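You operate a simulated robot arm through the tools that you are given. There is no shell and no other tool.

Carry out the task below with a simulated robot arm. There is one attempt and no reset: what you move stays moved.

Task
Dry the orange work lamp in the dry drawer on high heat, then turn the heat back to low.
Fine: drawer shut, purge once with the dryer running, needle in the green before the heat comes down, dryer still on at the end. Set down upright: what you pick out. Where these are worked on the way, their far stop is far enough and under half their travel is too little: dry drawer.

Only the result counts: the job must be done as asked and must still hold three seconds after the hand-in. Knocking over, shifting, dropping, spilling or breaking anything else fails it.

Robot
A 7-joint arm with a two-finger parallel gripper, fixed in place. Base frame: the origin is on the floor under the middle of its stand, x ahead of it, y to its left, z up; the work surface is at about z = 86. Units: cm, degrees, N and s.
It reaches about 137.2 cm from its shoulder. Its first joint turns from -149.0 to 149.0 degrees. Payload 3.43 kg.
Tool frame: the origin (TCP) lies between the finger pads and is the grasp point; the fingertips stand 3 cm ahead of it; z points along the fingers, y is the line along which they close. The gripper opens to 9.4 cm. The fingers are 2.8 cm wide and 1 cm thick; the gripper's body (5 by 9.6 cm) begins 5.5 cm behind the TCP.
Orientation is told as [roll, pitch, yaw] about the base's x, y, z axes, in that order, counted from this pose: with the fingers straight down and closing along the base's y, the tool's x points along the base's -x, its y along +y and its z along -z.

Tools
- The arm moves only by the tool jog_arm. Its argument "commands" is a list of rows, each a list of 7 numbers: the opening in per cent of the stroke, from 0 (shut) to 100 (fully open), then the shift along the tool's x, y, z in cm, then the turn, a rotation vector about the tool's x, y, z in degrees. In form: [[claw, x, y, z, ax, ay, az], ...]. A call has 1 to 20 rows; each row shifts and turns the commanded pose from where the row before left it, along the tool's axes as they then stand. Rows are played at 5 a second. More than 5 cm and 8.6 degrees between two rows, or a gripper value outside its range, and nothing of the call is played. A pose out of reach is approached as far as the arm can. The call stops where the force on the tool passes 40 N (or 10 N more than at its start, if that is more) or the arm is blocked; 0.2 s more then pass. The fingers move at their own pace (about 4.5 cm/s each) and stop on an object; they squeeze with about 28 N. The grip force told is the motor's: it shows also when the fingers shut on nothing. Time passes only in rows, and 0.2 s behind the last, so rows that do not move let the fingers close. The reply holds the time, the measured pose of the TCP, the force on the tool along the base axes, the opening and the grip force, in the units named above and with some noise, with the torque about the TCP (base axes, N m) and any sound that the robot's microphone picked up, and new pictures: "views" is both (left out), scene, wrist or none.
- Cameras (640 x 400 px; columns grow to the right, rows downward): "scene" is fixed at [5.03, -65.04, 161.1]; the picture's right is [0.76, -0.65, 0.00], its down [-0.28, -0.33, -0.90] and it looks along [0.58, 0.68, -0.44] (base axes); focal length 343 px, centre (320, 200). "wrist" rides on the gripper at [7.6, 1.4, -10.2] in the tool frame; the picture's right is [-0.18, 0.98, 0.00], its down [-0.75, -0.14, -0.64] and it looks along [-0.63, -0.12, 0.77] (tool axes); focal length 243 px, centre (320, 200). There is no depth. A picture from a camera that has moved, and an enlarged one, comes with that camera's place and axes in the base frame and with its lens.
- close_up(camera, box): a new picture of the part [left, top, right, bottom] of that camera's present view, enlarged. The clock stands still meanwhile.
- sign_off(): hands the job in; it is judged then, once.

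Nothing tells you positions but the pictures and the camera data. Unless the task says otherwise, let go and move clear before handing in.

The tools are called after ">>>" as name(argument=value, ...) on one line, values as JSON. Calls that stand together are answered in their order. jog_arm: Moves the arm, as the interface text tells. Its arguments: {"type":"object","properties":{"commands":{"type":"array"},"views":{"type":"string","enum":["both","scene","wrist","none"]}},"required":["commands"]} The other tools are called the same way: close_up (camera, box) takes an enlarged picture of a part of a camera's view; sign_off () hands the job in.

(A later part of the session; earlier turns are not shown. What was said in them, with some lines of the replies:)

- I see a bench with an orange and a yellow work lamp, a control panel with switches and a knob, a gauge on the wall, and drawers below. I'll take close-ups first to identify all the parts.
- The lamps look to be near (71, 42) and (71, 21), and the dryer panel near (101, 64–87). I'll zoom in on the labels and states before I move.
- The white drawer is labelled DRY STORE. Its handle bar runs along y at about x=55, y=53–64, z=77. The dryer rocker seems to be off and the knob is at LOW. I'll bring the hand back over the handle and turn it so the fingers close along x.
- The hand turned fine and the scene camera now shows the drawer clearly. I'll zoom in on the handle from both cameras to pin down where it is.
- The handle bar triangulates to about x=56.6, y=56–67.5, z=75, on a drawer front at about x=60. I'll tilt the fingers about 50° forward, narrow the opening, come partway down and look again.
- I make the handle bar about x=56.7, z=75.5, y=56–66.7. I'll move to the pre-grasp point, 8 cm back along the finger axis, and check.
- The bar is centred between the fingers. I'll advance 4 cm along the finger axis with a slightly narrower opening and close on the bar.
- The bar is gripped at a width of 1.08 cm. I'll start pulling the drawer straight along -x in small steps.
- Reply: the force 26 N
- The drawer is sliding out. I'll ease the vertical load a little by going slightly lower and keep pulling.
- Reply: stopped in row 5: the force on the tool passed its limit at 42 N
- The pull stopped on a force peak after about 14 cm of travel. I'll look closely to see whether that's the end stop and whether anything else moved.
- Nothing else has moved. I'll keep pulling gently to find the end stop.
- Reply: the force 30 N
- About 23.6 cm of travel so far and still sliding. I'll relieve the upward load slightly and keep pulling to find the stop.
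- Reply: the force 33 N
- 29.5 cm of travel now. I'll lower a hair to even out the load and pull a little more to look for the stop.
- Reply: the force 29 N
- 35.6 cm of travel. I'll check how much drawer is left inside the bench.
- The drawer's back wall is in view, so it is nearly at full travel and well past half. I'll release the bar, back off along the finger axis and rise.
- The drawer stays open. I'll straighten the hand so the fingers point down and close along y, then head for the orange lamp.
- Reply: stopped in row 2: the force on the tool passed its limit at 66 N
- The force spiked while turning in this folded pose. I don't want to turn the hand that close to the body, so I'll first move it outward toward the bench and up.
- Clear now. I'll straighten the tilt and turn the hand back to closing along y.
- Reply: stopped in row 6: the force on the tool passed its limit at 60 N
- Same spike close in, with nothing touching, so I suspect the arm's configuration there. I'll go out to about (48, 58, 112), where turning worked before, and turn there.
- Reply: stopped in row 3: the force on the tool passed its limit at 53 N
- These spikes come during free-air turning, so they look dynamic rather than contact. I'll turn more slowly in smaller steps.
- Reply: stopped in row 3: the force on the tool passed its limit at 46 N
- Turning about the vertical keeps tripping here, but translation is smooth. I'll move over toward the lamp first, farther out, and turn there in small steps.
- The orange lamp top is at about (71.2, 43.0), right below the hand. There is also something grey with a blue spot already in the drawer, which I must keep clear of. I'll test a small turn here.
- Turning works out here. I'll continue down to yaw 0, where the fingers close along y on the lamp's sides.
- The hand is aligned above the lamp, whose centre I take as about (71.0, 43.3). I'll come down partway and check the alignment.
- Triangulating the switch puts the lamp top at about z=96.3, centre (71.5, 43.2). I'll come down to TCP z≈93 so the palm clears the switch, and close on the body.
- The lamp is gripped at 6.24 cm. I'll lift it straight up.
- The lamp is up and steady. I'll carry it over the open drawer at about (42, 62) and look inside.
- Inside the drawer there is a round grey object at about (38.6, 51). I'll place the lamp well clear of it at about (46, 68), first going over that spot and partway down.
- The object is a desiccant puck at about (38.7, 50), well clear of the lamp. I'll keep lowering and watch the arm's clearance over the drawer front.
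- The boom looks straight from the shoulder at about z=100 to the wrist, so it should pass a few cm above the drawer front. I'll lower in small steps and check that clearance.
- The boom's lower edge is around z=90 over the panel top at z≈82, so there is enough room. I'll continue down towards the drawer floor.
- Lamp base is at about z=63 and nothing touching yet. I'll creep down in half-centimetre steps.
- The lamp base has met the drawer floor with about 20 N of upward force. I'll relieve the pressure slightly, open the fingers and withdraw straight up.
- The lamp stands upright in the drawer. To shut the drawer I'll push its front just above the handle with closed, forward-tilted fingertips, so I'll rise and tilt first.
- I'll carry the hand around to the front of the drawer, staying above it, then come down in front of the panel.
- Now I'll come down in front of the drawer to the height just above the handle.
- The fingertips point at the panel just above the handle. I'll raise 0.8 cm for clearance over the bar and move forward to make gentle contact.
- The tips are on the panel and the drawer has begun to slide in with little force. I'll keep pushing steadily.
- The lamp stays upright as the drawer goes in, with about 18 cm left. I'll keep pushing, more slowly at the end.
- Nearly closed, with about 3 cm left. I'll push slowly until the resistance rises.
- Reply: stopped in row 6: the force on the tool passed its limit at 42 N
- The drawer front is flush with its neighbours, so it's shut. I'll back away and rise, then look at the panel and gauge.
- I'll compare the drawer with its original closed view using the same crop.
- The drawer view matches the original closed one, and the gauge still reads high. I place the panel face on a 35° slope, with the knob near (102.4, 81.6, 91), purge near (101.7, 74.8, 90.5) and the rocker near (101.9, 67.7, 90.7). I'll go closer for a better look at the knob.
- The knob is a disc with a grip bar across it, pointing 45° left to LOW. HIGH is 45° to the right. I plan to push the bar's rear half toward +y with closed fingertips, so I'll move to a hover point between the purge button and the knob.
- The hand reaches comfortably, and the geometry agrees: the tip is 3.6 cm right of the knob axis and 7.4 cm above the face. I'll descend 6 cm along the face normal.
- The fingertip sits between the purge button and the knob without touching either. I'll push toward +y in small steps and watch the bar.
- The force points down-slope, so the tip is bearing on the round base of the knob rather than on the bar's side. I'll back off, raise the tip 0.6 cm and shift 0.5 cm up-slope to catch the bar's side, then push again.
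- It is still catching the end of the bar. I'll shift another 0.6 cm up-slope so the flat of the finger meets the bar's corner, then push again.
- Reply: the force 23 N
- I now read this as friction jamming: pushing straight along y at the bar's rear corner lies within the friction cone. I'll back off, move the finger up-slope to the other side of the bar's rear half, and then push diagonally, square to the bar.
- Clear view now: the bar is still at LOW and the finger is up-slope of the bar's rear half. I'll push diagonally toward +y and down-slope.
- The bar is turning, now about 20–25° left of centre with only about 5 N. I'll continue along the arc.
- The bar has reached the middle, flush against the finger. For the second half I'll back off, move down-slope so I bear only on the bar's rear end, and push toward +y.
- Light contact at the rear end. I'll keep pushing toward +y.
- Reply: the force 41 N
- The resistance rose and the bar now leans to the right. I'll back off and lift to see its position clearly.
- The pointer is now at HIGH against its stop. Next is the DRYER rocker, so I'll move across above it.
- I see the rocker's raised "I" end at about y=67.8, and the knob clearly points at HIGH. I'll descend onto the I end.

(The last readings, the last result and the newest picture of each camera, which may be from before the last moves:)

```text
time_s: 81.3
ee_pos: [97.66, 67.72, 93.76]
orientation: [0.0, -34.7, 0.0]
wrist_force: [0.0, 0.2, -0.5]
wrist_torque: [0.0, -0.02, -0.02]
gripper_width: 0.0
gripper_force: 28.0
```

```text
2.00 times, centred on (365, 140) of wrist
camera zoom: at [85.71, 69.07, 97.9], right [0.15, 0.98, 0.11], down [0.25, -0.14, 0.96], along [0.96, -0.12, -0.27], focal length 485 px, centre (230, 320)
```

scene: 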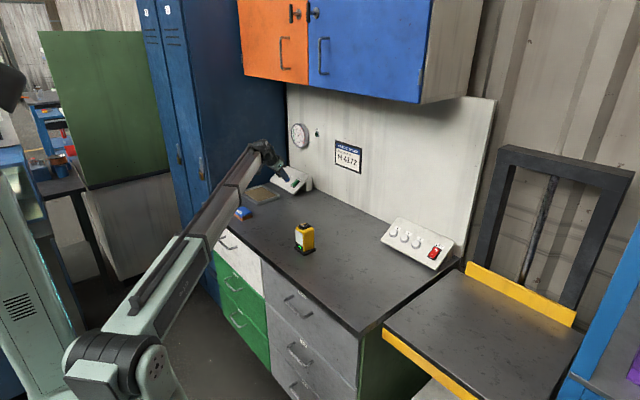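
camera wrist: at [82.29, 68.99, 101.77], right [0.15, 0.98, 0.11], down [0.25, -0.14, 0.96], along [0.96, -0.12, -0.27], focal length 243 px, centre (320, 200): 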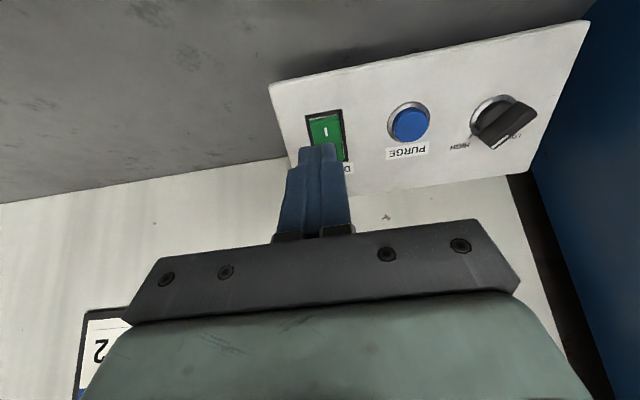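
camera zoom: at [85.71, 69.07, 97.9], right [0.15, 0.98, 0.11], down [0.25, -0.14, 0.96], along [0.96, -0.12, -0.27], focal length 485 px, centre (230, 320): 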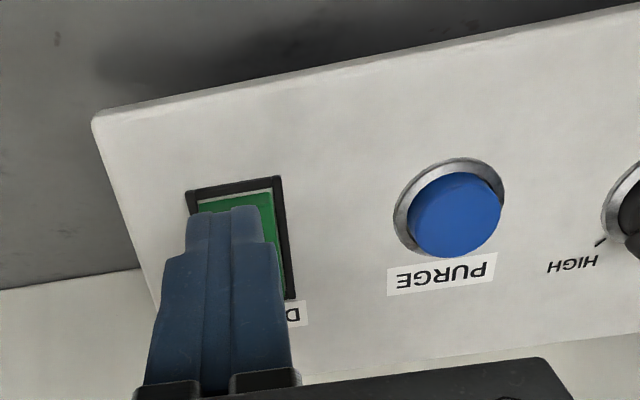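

The tip is over the I end, about 2 cm above the face. I'll press down in small steps.

>>> jog_arm(commands=[[0, 0, 0, 0.4, 0, 0, 0], [0, 0, 0, 0.4, 0, 0, 0], [0, 0, 0, 0.3, 0, 0, 0]], views="none")

>>> close_up(camera="scene", box=[265, 155, 325, 195])

```text
time_s: 82.1
ee_pos: [98.17, 67.69, 92.79]
orientation: [0.0, -34.7, 0.1]
wrist_force: [-7.2, -0.2, 4.7]
wrist_torque: [0.0, -0.02, -0.06]
gripper_width: 0.0
gripper_force: 28.0
heard: click
```

```text
10.00 times, centred on (295, 175) of scene
camera zoom: at [5.03, -65.04, 161.1], right [0.76, -0.65, 0.0], down [-0.28, -0.33, -0.9], along [0.58, 0.68, -0.44], focal length 3433 px, centre (570, 450)
```

zoom: 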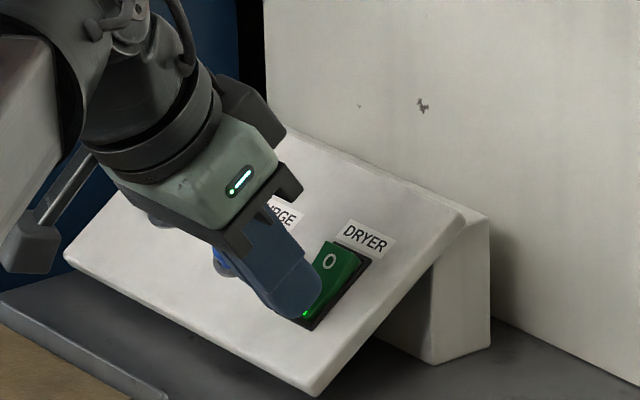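

A click, and the O side has come up: the dryer is on. I'll lift off and check.

>>> jog_arm(commands=[[0, 0, 0, -1, 0, 0, 0], [0, 0, 0, -2, 0, 0, 0], [0, 0, 0, -3, 0, 0, 0], [0, 0, 1.5, 0, 0, 0, 0], [0, 0, 2.8, 0, 0, 0, 0], [0, 0, 2.8, 0, 0, 0, 0]])

>>> close_up(camera="scene", box=[265, 110, 345, 200])

>>> close_up(camera="wrist", box=[230, 40, 500, 240])

```text
time_s: 83.5
ee_pos: [94.97, 74.82, 97.78]
orientation: [0.0, -34.7, -0.1]
wrist_force: [-0.2, 0.3, 0.4]
wrist_torque: [0.0, 0.04, 0.05]
gripper_width: 0.0
gripper_force: 28.3
camera wrist: at [82.93, 76.13, 101.95], right [0.15, 0.98, 0.11], down [0.25, -0.14, 0.96], along [0.96, -0.12, -0.27], focal length 243 px, centre (320, 200)
```

scene: 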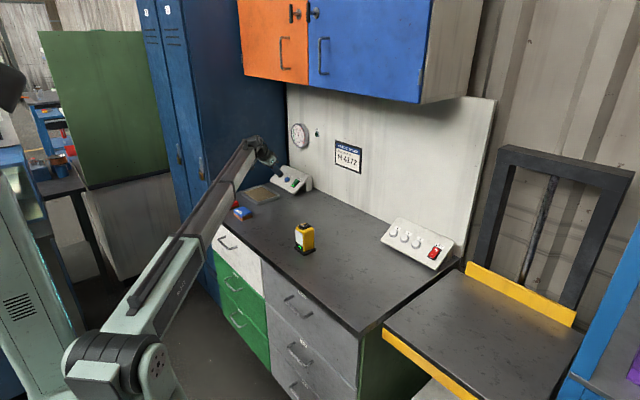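
wrist: 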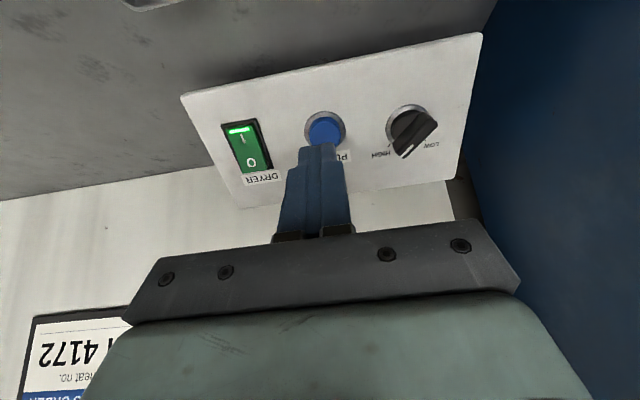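

```text
4.44 times, centred on (305, 155) of scene
camera zoom: at [5.03, -65.04, 161.1], right [0.76, -0.65, 0.0], down [-0.28, -0.33, -0.9], along [0.58, 0.68, -0.44], focal length 1526 px, centre (387, 400)
```

zoom: 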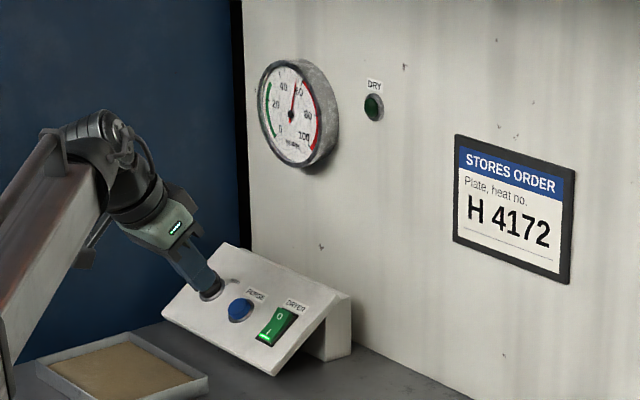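

```text
2.00 times, centred on (365, 140) of wrist
camera zoom: at [82.93, 76.13, 101.95], right [0.15, 0.98, 0.11], down [0.25, -0.14, 0.96], along [0.96, -0.12, -0.27], focal length 485 px, centre (230, 320)
```

zoom: 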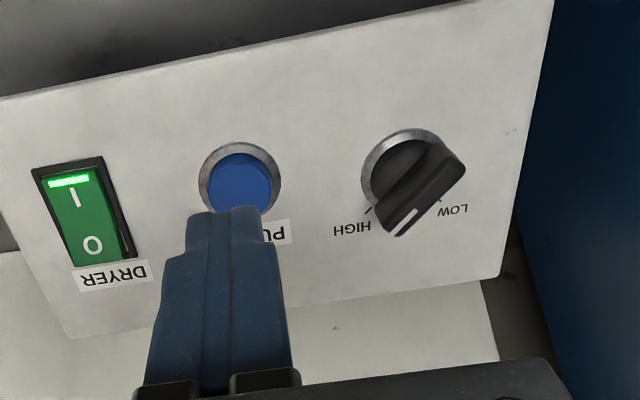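

The rocker is lit and the needle is already falling, now near 55. I'll move over the purge button and come down close to it without touching.

>>> jog_arm(commands=[[0, -0.6, 0.05, 1.5, 0, 0, 0], [0, -0.6, 0, 1.8, 0, 0, 0], [0, 0, 0, 1.0, 0, 0, 0]], views="none")

>>> close_up(camera="wrist", box=[230, 40, 500, 240])

>>> close_up(camera="scene", box=[265, 110, 325, 195])

```text
time_s: 84.3
ee_pos: [98.39, 74.73, 94.94]
orientation: [0.0, -34.7, 0.1]
wrist_force: [-0.5, -0.4, 0.4]
wrist_torque: [0.0, 0.01, 0.01]
gripper_width: 0.0
gripper_force: 27.6
```

```text
2.00 times, centred on (365, 140) of wrist
camera zoom: at [86.32, 76.12, 99.11], right [0.15, 0.98, 0.11], down [0.25, -0.14, 0.96], along [0.96, -0.12, -0.27], focal length 485 px, centre (230, 320)
```

zoom: 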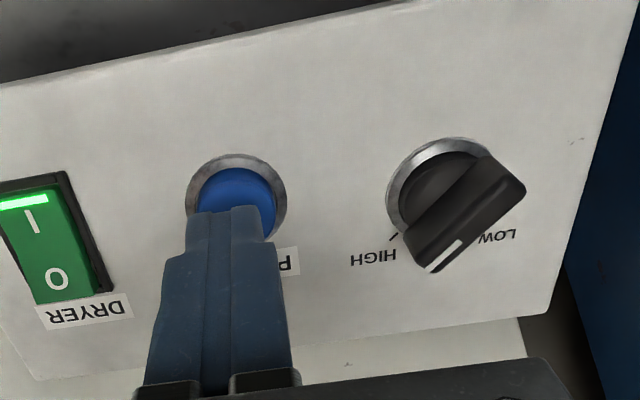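

```text
4.71 times, centred on (295, 152) of scene
camera zoom: at [5.03, -65.04, 161.1], right [0.76, -0.65, 0.0], down [-0.28, -0.33, -0.9], along [0.58, 0.68, -0.44], focal length 1616 px, centre (438, 424)
```

zoom: 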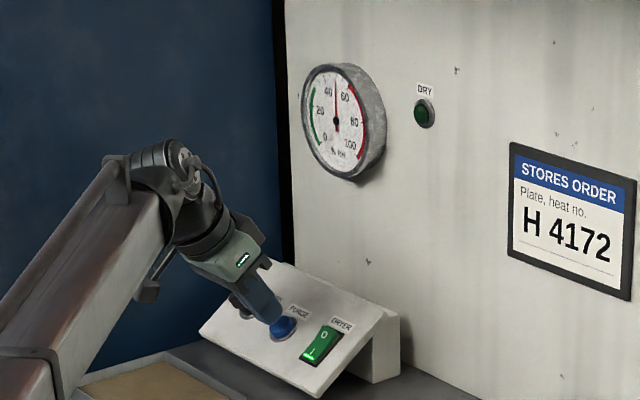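

The tip is about 1.2 cm over the button. I'll press once, slowly and without lifting in between.

>>> jog_arm(commands=[[0, 0, 0, 0.5, 0, 0, 0], [0, 0, 0, 0.4, 0, 0, 0], [0, 0, 0, 0.3, 0, 0, 0], [0, 0, 0, 0.2, 0, 0, 0]], views="none")

```text
time_s: 85.3
ee_pos: [99.11, 74.84, 93.78]
orientation: [0.0, -34.8, 0.0]
wrist_force: [-1.1, -1.2, 1.0]
wrist_torque: [0.01, -0.01, -0.03]
gripper_width: 0.0
gripper_force: 28.1
```

>>> jog_arm(commands=[[0, 0, 0, 0.2, 0, 0, 0], [0, 0, 0, 0.2, 0, 0, 0]], views="none")

>>> close_up(camera="scene", box=[265, 110, 325, 195])

```text
time_s: 85.9
ee_pos: [99.33, 74.81, 93.51]
orientation: [0.1, -34.9, 0.1]
wrist_force: [-2.5, -0.7, 4.8]
wrist_torque: [-0.01, -0.07, 0.03]
gripper_width: 0.01
gripper_force: 28.1
heard: click
```

```text
4.71 times, centred on (295, 152) of scene
camera zoom: at [5.03, -65.04, 161.1], right [0.76, -0.65, 0.0], down [-0.28, -0.33, -0.9], along [0.58, 0.68, -0.44], focal length 1616 px, centre (438, 424)
```

zoom: 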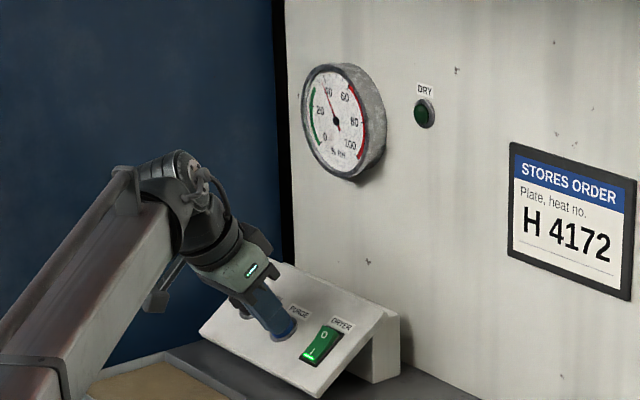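

A click: the purge was pressed once, and the needle is at about 40 and falling. I'll lift off cleanly and hover near the knob while I watch the gauge.

>>> jog_arm(commands=[[0, 0, 0, -1, 0, 0, 0], [0, 0, 0, -2, 0, 0, 0], [0, 0, 0, -2.5, 0, 0, 0]], views="scene")

>>> close_up(camera="scene", box=[280, 115, 340, 155])

>>> close_up(camera="wrist", box=[230, 40, 500, 240])

```text
time_s: 86.7
ee_pos: [96.15, 74.97, 97.93]
orientation: [0.0, -34.7, 0.0]
wrist_force: [0.0, 0.0, -0.6]
wrist_torque: [0.0, -0.02, -0.01]
gripper_width: 0.0
gripper_force: 28.0
```

scene: 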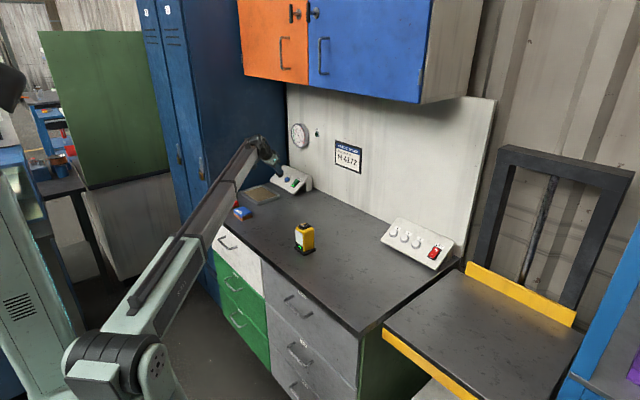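

```text
10.00 times, centred on (310, 135) of scene
camera zoom: at [5.03, -65.04, 161.1], right [0.76, -0.65, 0.0], down [-0.28, -0.33, -0.9], along [0.58, 0.68, -0.44], focal length 3433 px, centre (420, 850)
```

zoom: 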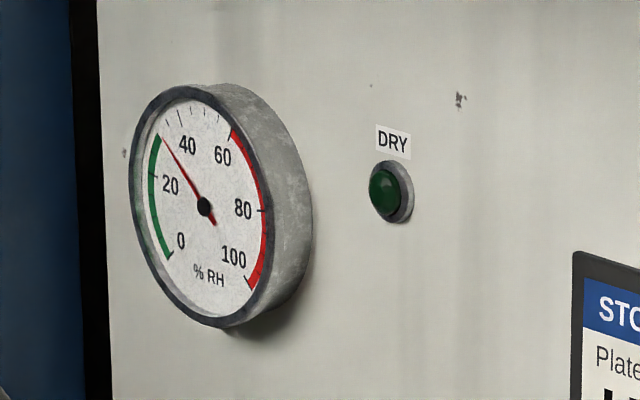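

```text
2.00 times, centred on (365, 140) of wrist
camera zoom: at [84.23, 76.18, 102.11], right [0.15, 0.98, 0.1], down [0.25, -0.14, 0.96], along [0.96, -0.12, -0.27], focal length 485 px, centre (230, 320)
```

zoom: 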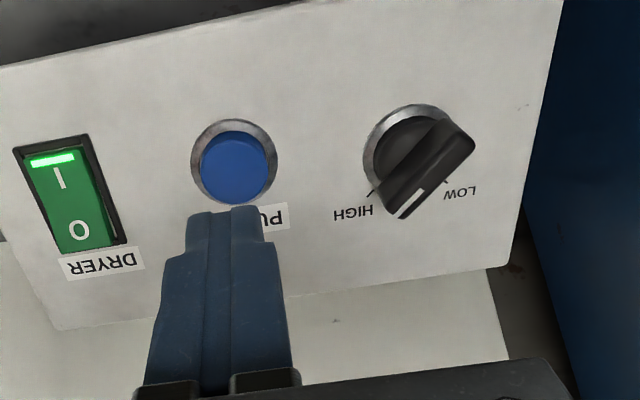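

The needle is just reaching the edge of the green. I'll hover over the start point for the return push and watch the gauge.

>>> jog_arm(commands=[[0, 0.3, 1.3, 0, 0, 0, 0], [0, 0.3, 1.5, 0, 0, 0, 0], [0, 0, 1.1, 0, 0, 0, 0], [0, 0, 0, 0, 0, 0, 0], [0, 0, 0, 0, 0, 0, 0]], views="none")

>>> close_up(camera="scene", box=[280, 115, 340, 155])

>>> close_up(camera="wrist", box=[230, 40, 500, 240])

```text
time_s: 87.9
ee_pos: [95.67, 78.76, 97.56]
orientation: [0.0, -34.8, 0.0]
wrist_force: [-0.1, 0.8, 0.0]
wrist_torque: [0.02, 0.03, -0.01]
gripper_width: 0.0
gripper_force: 28.3
```

```text
10.00 times, centred on (310, 135) of scene
camera zoom: at [5.03, -65.04, 161.1], right [0.76, -0.65, 0.0], down [-0.28, -0.33, -0.9], along [0.58, 0.68, -0.44], focal length 3433 px, centre (420, 850)
```

zoom: 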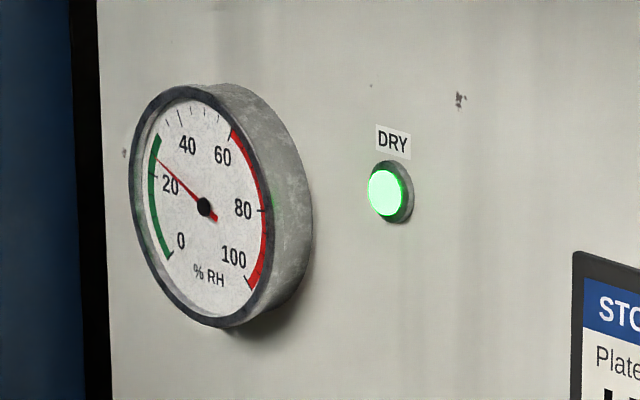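

```text
2.00 times, centred on (365, 140) of wrist
camera zoom: at [83.66, 80.07, 101.78], right [0.15, 0.98, 0.11], down [0.25, -0.14, 0.96], along [0.96, -0.12, -0.27], focal length 485 px, centre (230, 320)
```

zoom: 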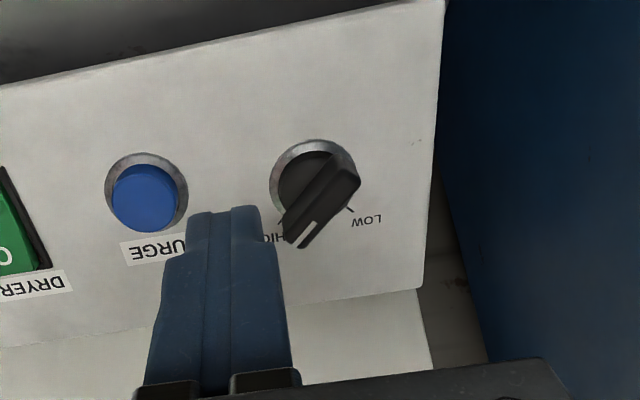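

The DRY lamp is lit and the needle is well into the green at about 25. I'll descend beside the knob to bring the heat down.

>>> jog_arm(commands=[[0, 0, 0, 1.5, 0, 0, 0], [0, 0, 0, 1.8, 0, 0, 0], [0, 0, 0, 1.0, 0, 0, 0], [0, 0, 0.6, 0, 0, 0, 0]], views="none")

>>> close_up(camera="wrist", box=[230, 40, 500, 240])

>>> close_up(camera="scene", box=[265, 110, 325, 195])

```text
time_s: 88.9
ee_pos: [98.18, 79.35, 94.05]
orientation: [0.0, -34.7, 0.1]
wrist_force: [0.2, -0.5, -0.1]
wrist_torque: [0.0, 0.0, 0.0]
gripper_width: 0.01
gripper_force: 28.0
```

```text
2.00 times, centred on (365, 140) of wrist
camera zoom: at [86.19, 80.69, 98.23], right [0.15, 0.98, 0.11], down [0.25, -0.14, 0.96], along [0.96, -0.12, -0.27], focal length 485 px, centre (230, 320)
```

zoom: 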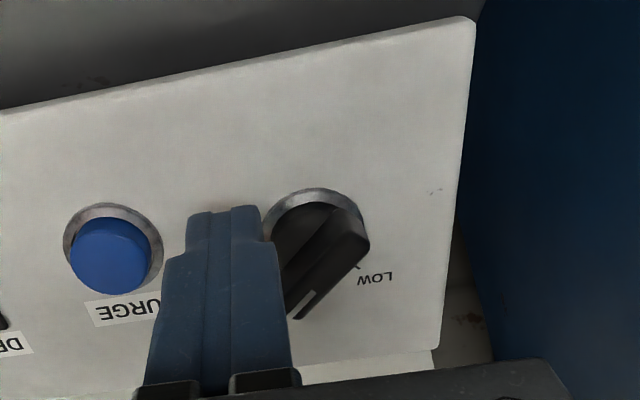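

```text
4.71 times, centred on (295, 152) of scene
camera zoom: at [5.03, -65.04, 161.1], right [0.76, -0.65, 0.0], down [-0.28, -0.33, -0.9], along [0.58, 0.68, -0.44], focal length 1616 px, centre (438, 424)
```

zoom: 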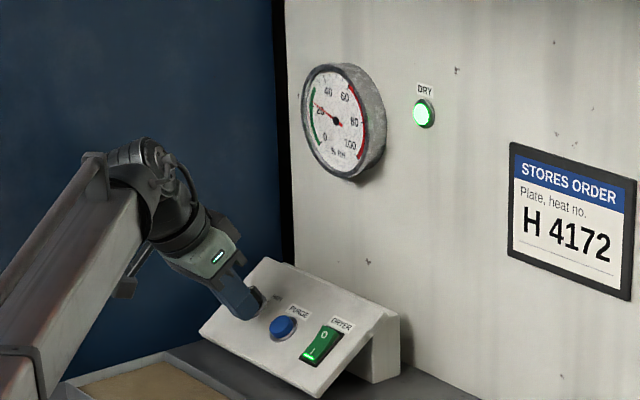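

Positioned below-right of the bar's front half, and the needle is still falling inside the green. I'll push diagonally up-slope and toward +y.

>>> jog_arm(commands=[[0, -0.35, 0.35, 0, 0, 0, 0], [0, -0.35, 0.35, 0, 0, 0, 0], [0, -0.35, 0.3, 0, 0, 0, 0]], views="none")

>>> close_up(camera="wrist", box=[230, 40, 500, 240])

>>> close_up(camera="scene", box=[265, 155, 315, 195])

```text
time_s: 89.7
ee_pos: [99.19, 80.34, 94.66]
orientation: [0.0, -34.8, 0.0]
wrist_force: [1.0, -2.9, 1.6]
wrist_torque: [-0.02, -0.05, -0.1]
gripper_width: 0.01
gripper_force: 28.0
```

```text
2.00 times, centred on (365, 140) of wrist
camera zoom: at [87.06, 81.66, 98.83], right [0.15, 0.98, 0.11], down [0.25, -0.14, 0.96], along [0.96, -0.12, -0.27], focal length 485 px, centre (230, 320)
```

zoom: 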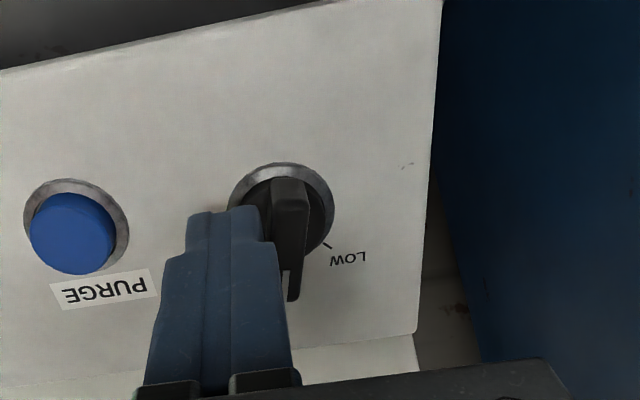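

```text
10.00 times, centred on (290, 175) of scene
camera zoom: at [5.03, -65.04, 161.1], right [0.76, -0.65, 0.0], down [-0.28, -0.33, -0.9], along [0.58, 0.68, -0.44], focal length 3433 px, centre (620, 450)
```

zoom: 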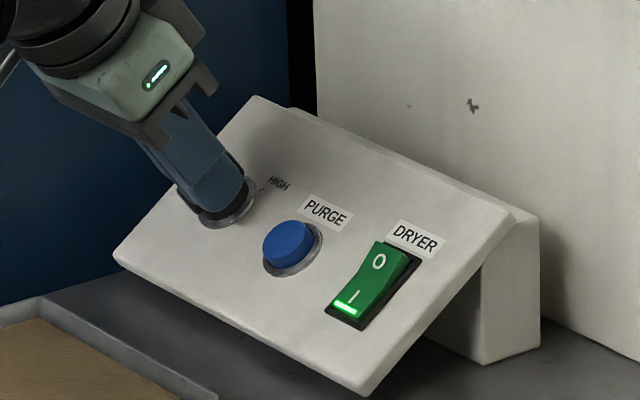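

The bar is back at the middle. As before, I'll retreat, move up-slope past the axis, and push its front end toward +y to LOW.

>>> jog_arm(commands=[[0, 0, -0.5, 0, 0, 0, 0], [0, 0, -0.5, 0, 0, 0, 0], [0, -0.9, 0, 0, 0, 0, 0], [0, -0.9, 0, 0, 0, 0, 0], [0, -0.8, 0, 0, 0, 0, 0], [0, 0, 0.5, 0, 0, 0, 0], [0, 0, 0.4, 0, 0, 0, 0]], views="none")

>>> close_up(camera="wrist", box=[230, 40, 500, 240])

>>> close_up(camera="scene", box=[265, 110, 325, 195])

```text
time_s: 91.3
ee_pos: [101.14, 80.23, 96.16]
orientation: [0.1, -34.8, 0.0]
wrist_force: [-0.2, 0.0, 0.5]
wrist_torque: [0.0, -0.02, -0.01]
gripper_width: 0.03
gripper_force: 28.1
```

```text
2.00 times, centred on (365, 140) of wrist
camera zoom: at [89.03, 81.47, 100.32], right [0.15, 0.98, 0.11], down [0.25, -0.14, 0.96], along [0.96, -0.12, -0.27], focal length 485 px, centre (230, 320)
```

zoom: 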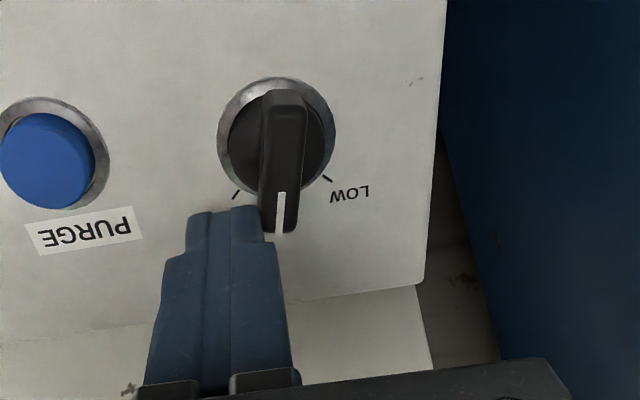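

```text
4.71 times, centred on (295, 152) of scene
camera zoom: at [5.03, -65.04, 161.1], right [0.76, -0.65, 0.0], down [-0.28, -0.33, -0.9], along [0.58, 0.68, -0.44], focal length 1616 px, centre (438, 424)
```

zoom: 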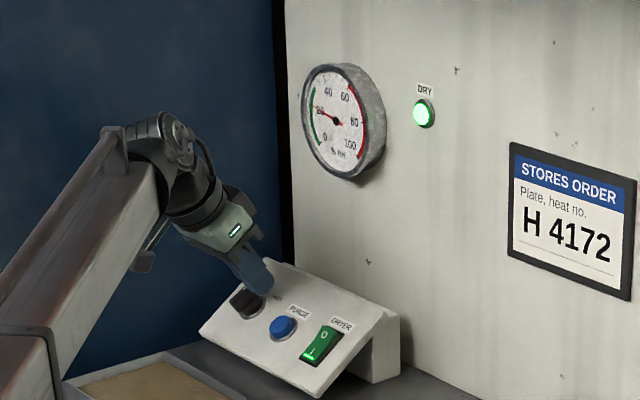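

The bar is upright and the finger is beside its front end. I'll push toward +y to LOW.

>>> jog_arm(commands=[[0, 0, 0.35, 0, 0, 0, 0], [0, 0, 0.35, 0, 0, 0, 0], [0, 0, 0.3, 0, 0, 0, 0]], views="none")

>>> close_up(camera="wrist", box=[230, 40, 500, 240])

```text
time_s: 92.1
ee_pos: [100.66, 80.52, 96.04]
orientation: [0.0, -34.9, 0.0]
wrist_force: [5.4, -5.7, 0.8]
wrist_torque: [-0.14, -0.14, -0.07]
gripper_width: 0.0
gripper_force: 27.7
out of reach, approached as far as the arm can: row 1, 3
```

```text
2.00 times, centred on (365, 140) of wrist
camera zoom: at [88.66, 81.85, 100.24], right [0.15, 0.98, 0.11], down [0.25, -0.14, 0.96], along [0.96, -0.12, -0.27], focal length 485 px, centre (230, 320)
```

zoom: 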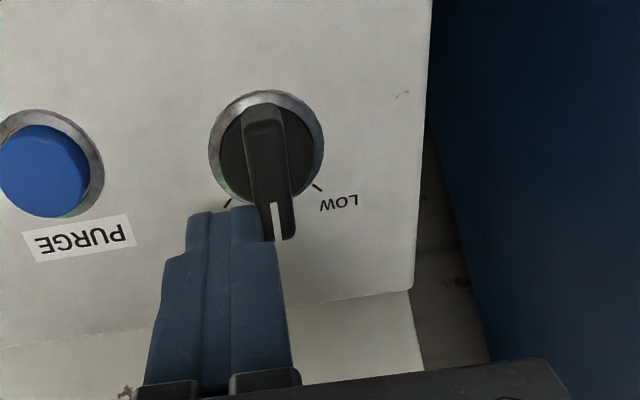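

The arm is at the edge of its reach with this tilt. I'll retreat slightly and tilt the hand 15° more so the wrist sits closer in, then check.

>>> jog_arm(commands=[[0, 0, -0.7, 0, 0, 0, 0], [0, 0, -0.6, 0, 0, 0, 0], [0, 0, 0, 0, 0, -5, 0], [0, 0, 0, 0, 0, -5, 0], [0, 0, 0, 0, 0, -5, 0]], views="none")

>>> close_up(camera="wrist", box=[230, 40, 500, 240])

>>> close_up(camera="scene", box=[265, 155, 315, 195])

```text
time_s: 93.3
ee_pos: [100.55, 79.21, 96.04]
orientation: [0.0, -49.8, 0.0]
wrist_force: [-0.3, -0.7, 0.7]
wrist_torque: [-0.02, 0.0, 0.0]
gripper_width: 0.0
gripper_force: 28.4
```

```text
2.00 times, centred on (365, 140) of wrist
camera zoom: at [87.94, 80.63, 96.94], right [0.12, 0.98, 0.14], down [0.0, -0.14, 0.99], along [0.99, -0.12, -0.01], focal length 485 px, centre (230, 320)
```

zoom: 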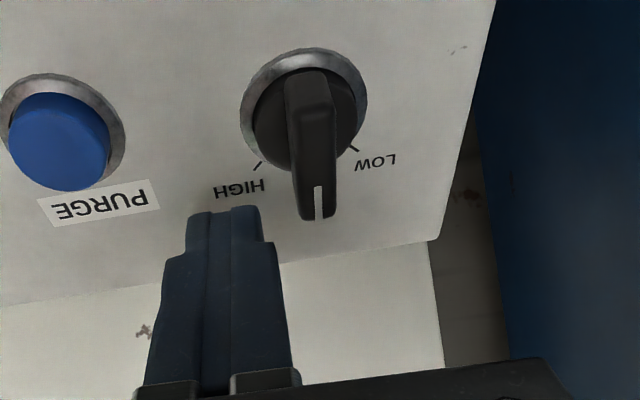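

```text
10.00 times, centred on (290, 175) of scene
camera zoom: at [5.03, -65.04, 161.1], right [0.76, -0.65, 0.0], down [-0.28, -0.33, -0.9], along [0.58, 0.68, -0.44], focal length 3433 px, centre (620, 450)
```

zoom: 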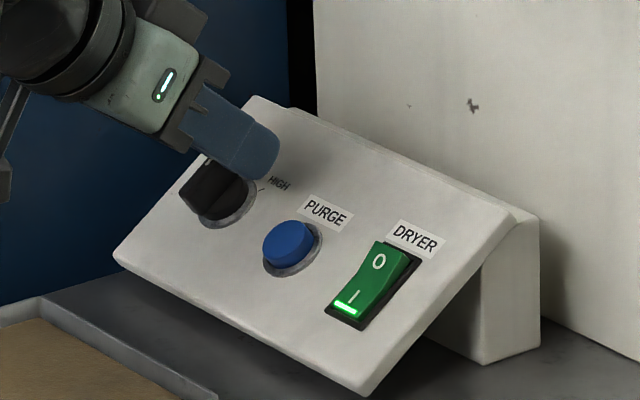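

The hand is back within reach, with the bar just left of centre and the finger clear. I'll lower 0.3 cm and push toward +y again.

>>> jog_arm(commands=[[0, 0.08, 0, 0.29, 0, 0, 0], [0, 0, 0.6, 0, 0, 0, 0], [0, 0, 0.5, 0, 0, 0, 0], [0, 0, 0.3, 0, 0, 0, 0], [0, 0, 0.3, 0, 0, 0, 0]], views="none")

>>> close_up(camera="wrist", box=[230, 40, 500, 240])

```text
time_s: 94.5
ee_pos: [100.84, 81.02, 95.77]
orientation: [0.1, -49.8, 0.1]
wrist_force: [3.9, -0.5, 2.8]
wrist_torque: [0.02, -0.13, -0.04]
gripper_width: 0.0
gripper_force: 27.7
```

```text
2.00 times, centred on (365, 140) of wrist
camera zoom: at [88.13, 82.44, 96.74], right [0.12, 0.98, 0.14], down [0.0, -0.14, 0.99], along [0.99, -0.12, -0.01], focal length 485 px, centre (230, 320)
```

zoom: 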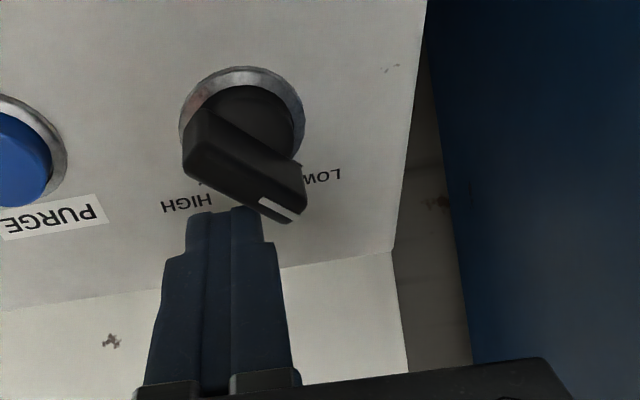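

>>> jog_arm(commands=[[0, 0, 0.3, 0, 0, 0, 0], [0, 0.15, 0.15, 0, 0, 0, 0]], views="none")

>>> close_up(camera="wrist", box=[230, 40, 500, 240])

>>> close_up(camera="scene", box=[265, 110, 325, 195])

```text
time_s: 95.1
ee_pos: [100.88, 81.14, 95.79]
orientation: [-0.1, -49.8, 0.1]
wrist_force: [6.5, -19.1, 8.2]
wrist_torque: [-0.33, -0.16, -0.14]
gripper_width: 0.0
gripper_force: 28.2
```

```text
2.00 times, centred on (365, 140) of wrist
camera zoom: at [88.12, 82.52, 96.72], right [0.12, 0.98, 0.14], down [0.0, -0.14, 0.99], along [0.99, -0.12, -0.01], focal length 485 px, centre (230, 320)
```

zoom: 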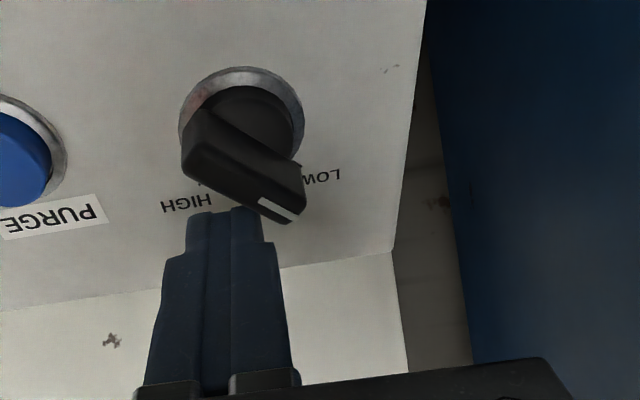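

```text
4.71 times, centred on (295, 152) of scene
camera zoom: at [5.03, -65.04, 161.1], right [0.76, -0.65, 0.0], down [-0.28, -0.33, -0.9], along [0.58, 0.68, -0.44], focal length 1616 px, centre (438, 424)
```

zoom: 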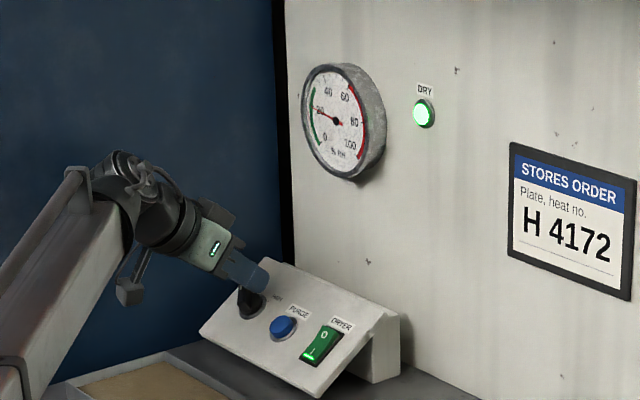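

The resistance rose with no more movement, so the knob is at the LOW stop. I'll back off and lift clear.

>>> jog_arm(commands=[[0, 0, -0.6, 0, 0, 0, 0], [0, 0, -0.6, 0, 0, 0, 0], [0, -0.2, -0.4, -1, 0, 0, 0], [0, -0.5, 0, -2.5, 0, 0, 0], [0, -1.0, 0, -3, 0, 0, 0], [0, -1.0, 0, -3.5, 0, 0, 0]])

>>> close_up(camera="wrist", box=[300, 80, 450, 180])

>>> close_up(camera="scene", box=[268, 160, 308, 190])

>>> close_up(camera="scene", box=[280, 115, 340, 155])

```text
time_s: 96.5
ee_pos: [94.78, 79.96, 104.2]
orientation: [0.0, -49.7, 0.0]
wrist_force: [-1.1, 0.5, 0.1]
wrist_torque: [-0.03, -0.02, 0.01]
gripper_width: 0.0
gripper_force: 28.0
camera wrist: at [82.12, 81.29, 105.12], right [0.12, 0.98, 0.14], down [0.0, -0.14, 0.99], along [0.99, -0.12, -0.01], focal length 243 px, centre (320, 200)
```

scene: 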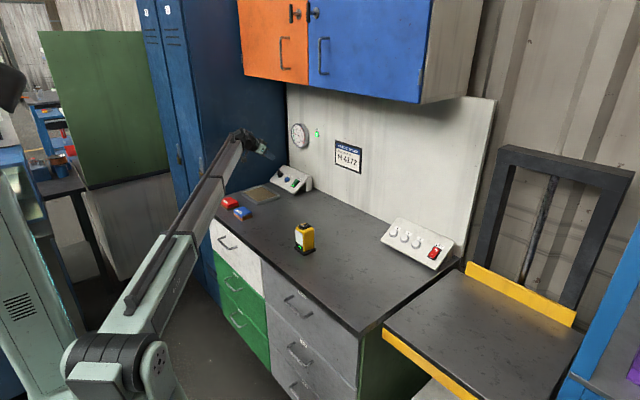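
wrist: 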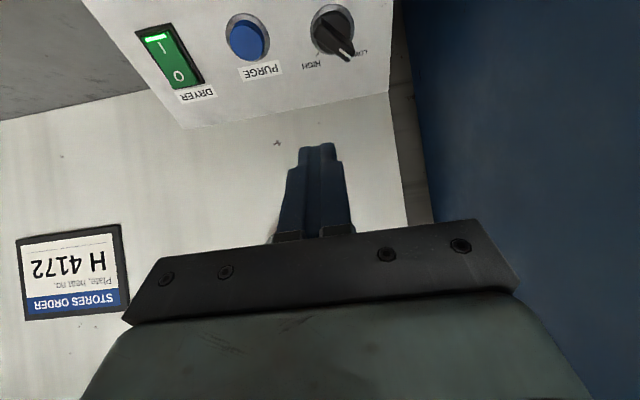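

```text
4.00 times, centred on (375, 130) of wrist
camera zoom: at [82.12, 81.29, 105.12], right [0.12, 0.98, 0.14], down [0.0, -0.14, 0.99], along [0.99, -0.12, -0.01], focal length 970 px, centre (100, 480)
```

zoom: 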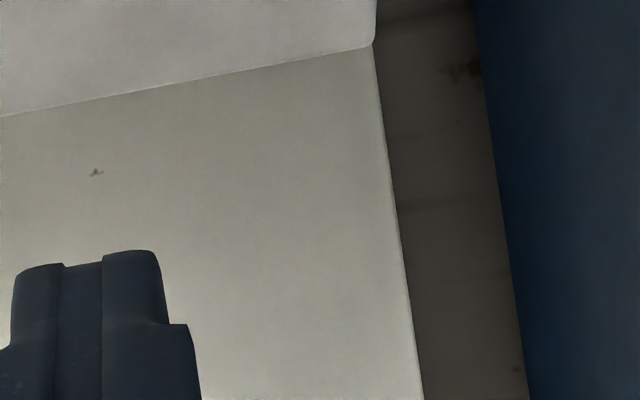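

```text
13.33 times, centred on (288, 175) of scene
camera zoom: at [5.03, -65.04, 161.1], right [0.76, -0.65, 0.0], down [-0.28, -0.33, -0.9], along [0.58, 0.68, -0.44], focal length 4577 px, centre (747, 533)
```

zoom: 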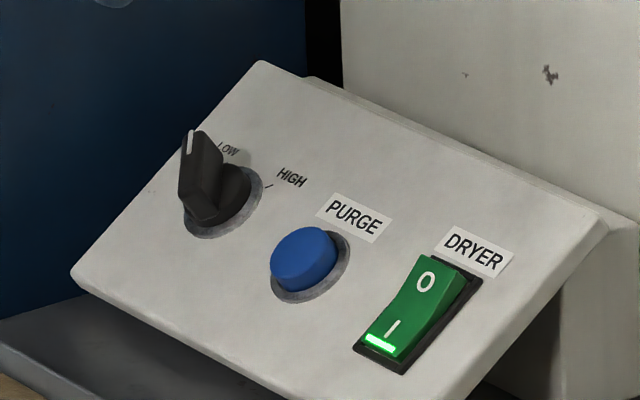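

```text
10.00 times, centred on (310, 135) of scene
camera zoom: at [5.03, -65.04, 161.1], right [0.76, -0.65, 0.0], down [-0.28, -0.33, -0.9], along [0.58, 0.68, -0.44], focal length 3433 px, centre (420, 850)
```

zoom: 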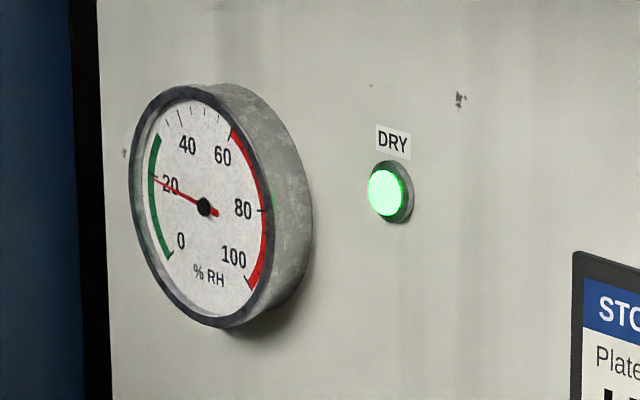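

The knob view matches the original LOW view exactly. The dryer is lit, DRY is lit and the needle is near 18. I'll move the arm well clear and wait a few seconds to confirm it all holds.

>>> jog_arm(commands=[[0, 0.5, -1.4, -1.5, 0, 0, 0], [0, 0.96, -2.86, -2.93, 0, 0, 0], [0, 0.96, -2.86, -2.93, 0, 0, 0], [0, 0.96, -2.86, -2.93, 0, 0, 0], [0, 0.96, -2.86, -2.93, 0, 0, 0], [0, 0.96, -2.86, -2.93, 0, 0, 0], [0, 0.96, -2.86, -2.93, 0, 0, 0], [0, 0.5, -1.4, -1.5, 0, 0, 0], [0, 0, 0, 0, 0, 0, 0], [0, 0, 0, 0, 0, 0, 0], [0, 0, 0, 0, 0, 0, 0], [0, 0, 0, 0, 0, 0, 0], [0, 0, 0, 0, 0, 0, 0], [0, 0, 0, 0, 0, 0, 0], [0, 0, 0, 0, 0, 0, 0], [0, 0, 0, 0, 0, 0, 0], [0, 0, 0, 0, 0, 0, 0], [0, 0, 0, 0, 0, 0, 0], [0, 0, 0, 0, 0, 0, 0]])

>>> close_up(camera="scene", box=[268, 160, 308, 190])

>>> close_up(camera="scene", box=[280, 115, 340, 155])

>>> close_up(camera="scene", box=[195, 180, 345, 290])

```text
time_s: 100.5
ee_pos: [74.75, 59.85, 112.34]
orientation: [0.1, -49.8, 0.0]
wrist_force: [-0.6, 0.3, -0.5]
wrist_torque: [0.0, 0.02, -0.01]
gripper_width: 0.0
gripper_force: 28.0
camera wrist: at [62.07, 61.19, 113.23], right [0.12, 0.98, 0.14], down [0.0, -0.14, 0.99], along [0.99, -0.12, -0.01], focal length 243 px, centre (320, 200)
```

scene: 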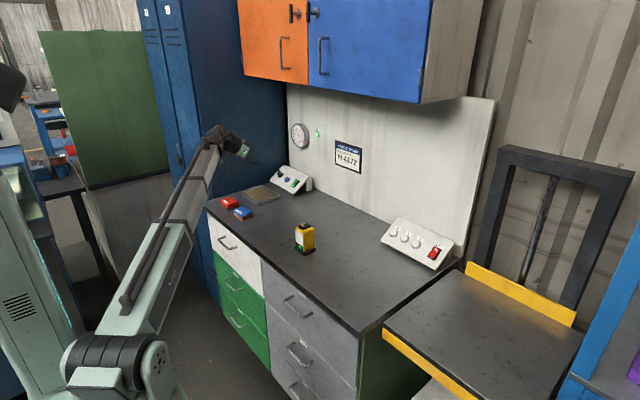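
wrist: 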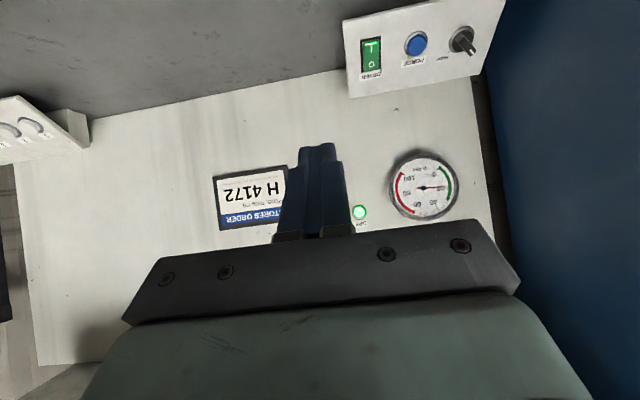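

```text
13.33 times, centred on (288, 175) of scene
camera zoom: at [5.03, -65.04, 161.1], right [0.76, -0.65, 0.0], down [-0.28, -0.33, -0.9], along [0.58, 0.68, -0.44], focal length 4577 px, centre (747, 533)
```

zoom: 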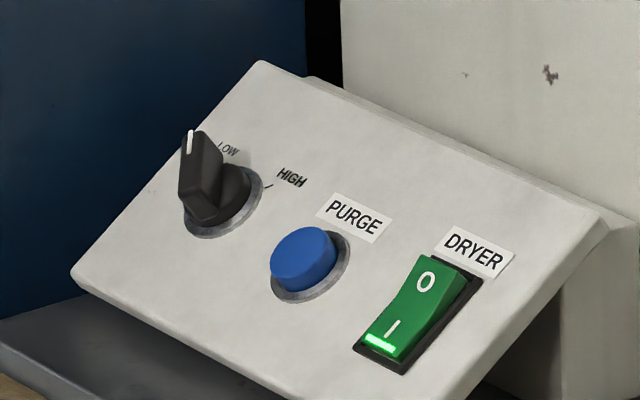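

```text
10.00 times, centred on (310, 135) of scene
camera zoom: at [5.03, -65.04, 161.1], right [0.76, -0.65, 0.0], down [-0.28, -0.33, -0.9], along [0.58, 0.68, -0.44], focal length 3433 px, centre (420, 850)
```

zoom: 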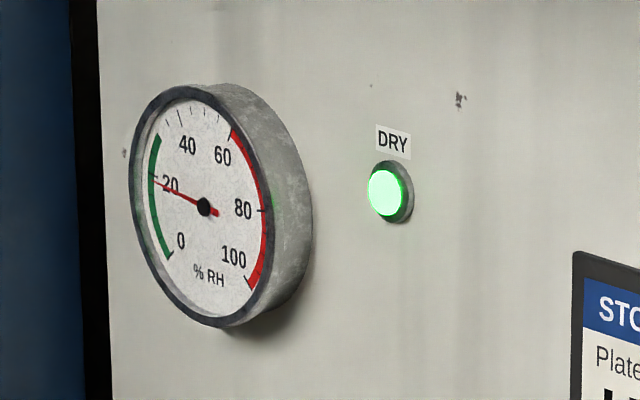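

```text
3.64 times, centred on (270, 235) of scene
camera zoom: at [5.03, -65.04, 161.1], right [0.76, -0.65, 0.0], down [-0.28, -0.33, -0.9], along [0.58, 0.68, -0.44], focal length 1248 px, centre (502, 73)
```

zoom: 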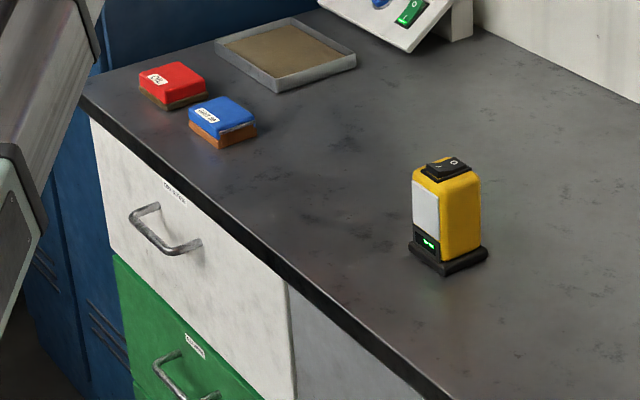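

Everything is holding: the drawer is shut with the lamp set upright inside, the dryer is on, the needle is steady near 18 in the green with DRY lit, and the heat is at LOW. The arm is clear and nothing else has moved, so I'm handing in.

>>> sign_off()

```text
The job is handed in.
```

The orange work lamp is dried and standing in the shut dry drawer, and I've handed the job in. I don't have the judged result.

- **Lamp:** I set it upright on the drawer floor, clear of the desiccant puck, and it was still standing as the drawer went in. I haven't seen inside since the drawer closed.
- **Drawer:** I opened it about 36 cm with the back wall in view, which I take to be well past half its travel. Its front now matches the original closed view.
- **Drying:** I turned the heat to high, then switched the dryer on, then pressed purge once. The needle fell into the green and the DRY light came on before I turned the heat down.
- **Now:** The heat is back at low and the dryer is still on. About four seconds after I moved the arm away, the needle was holding near 18% RH in the green.

As far as the cameras show, nothing else on the bench was knocked or shifted.
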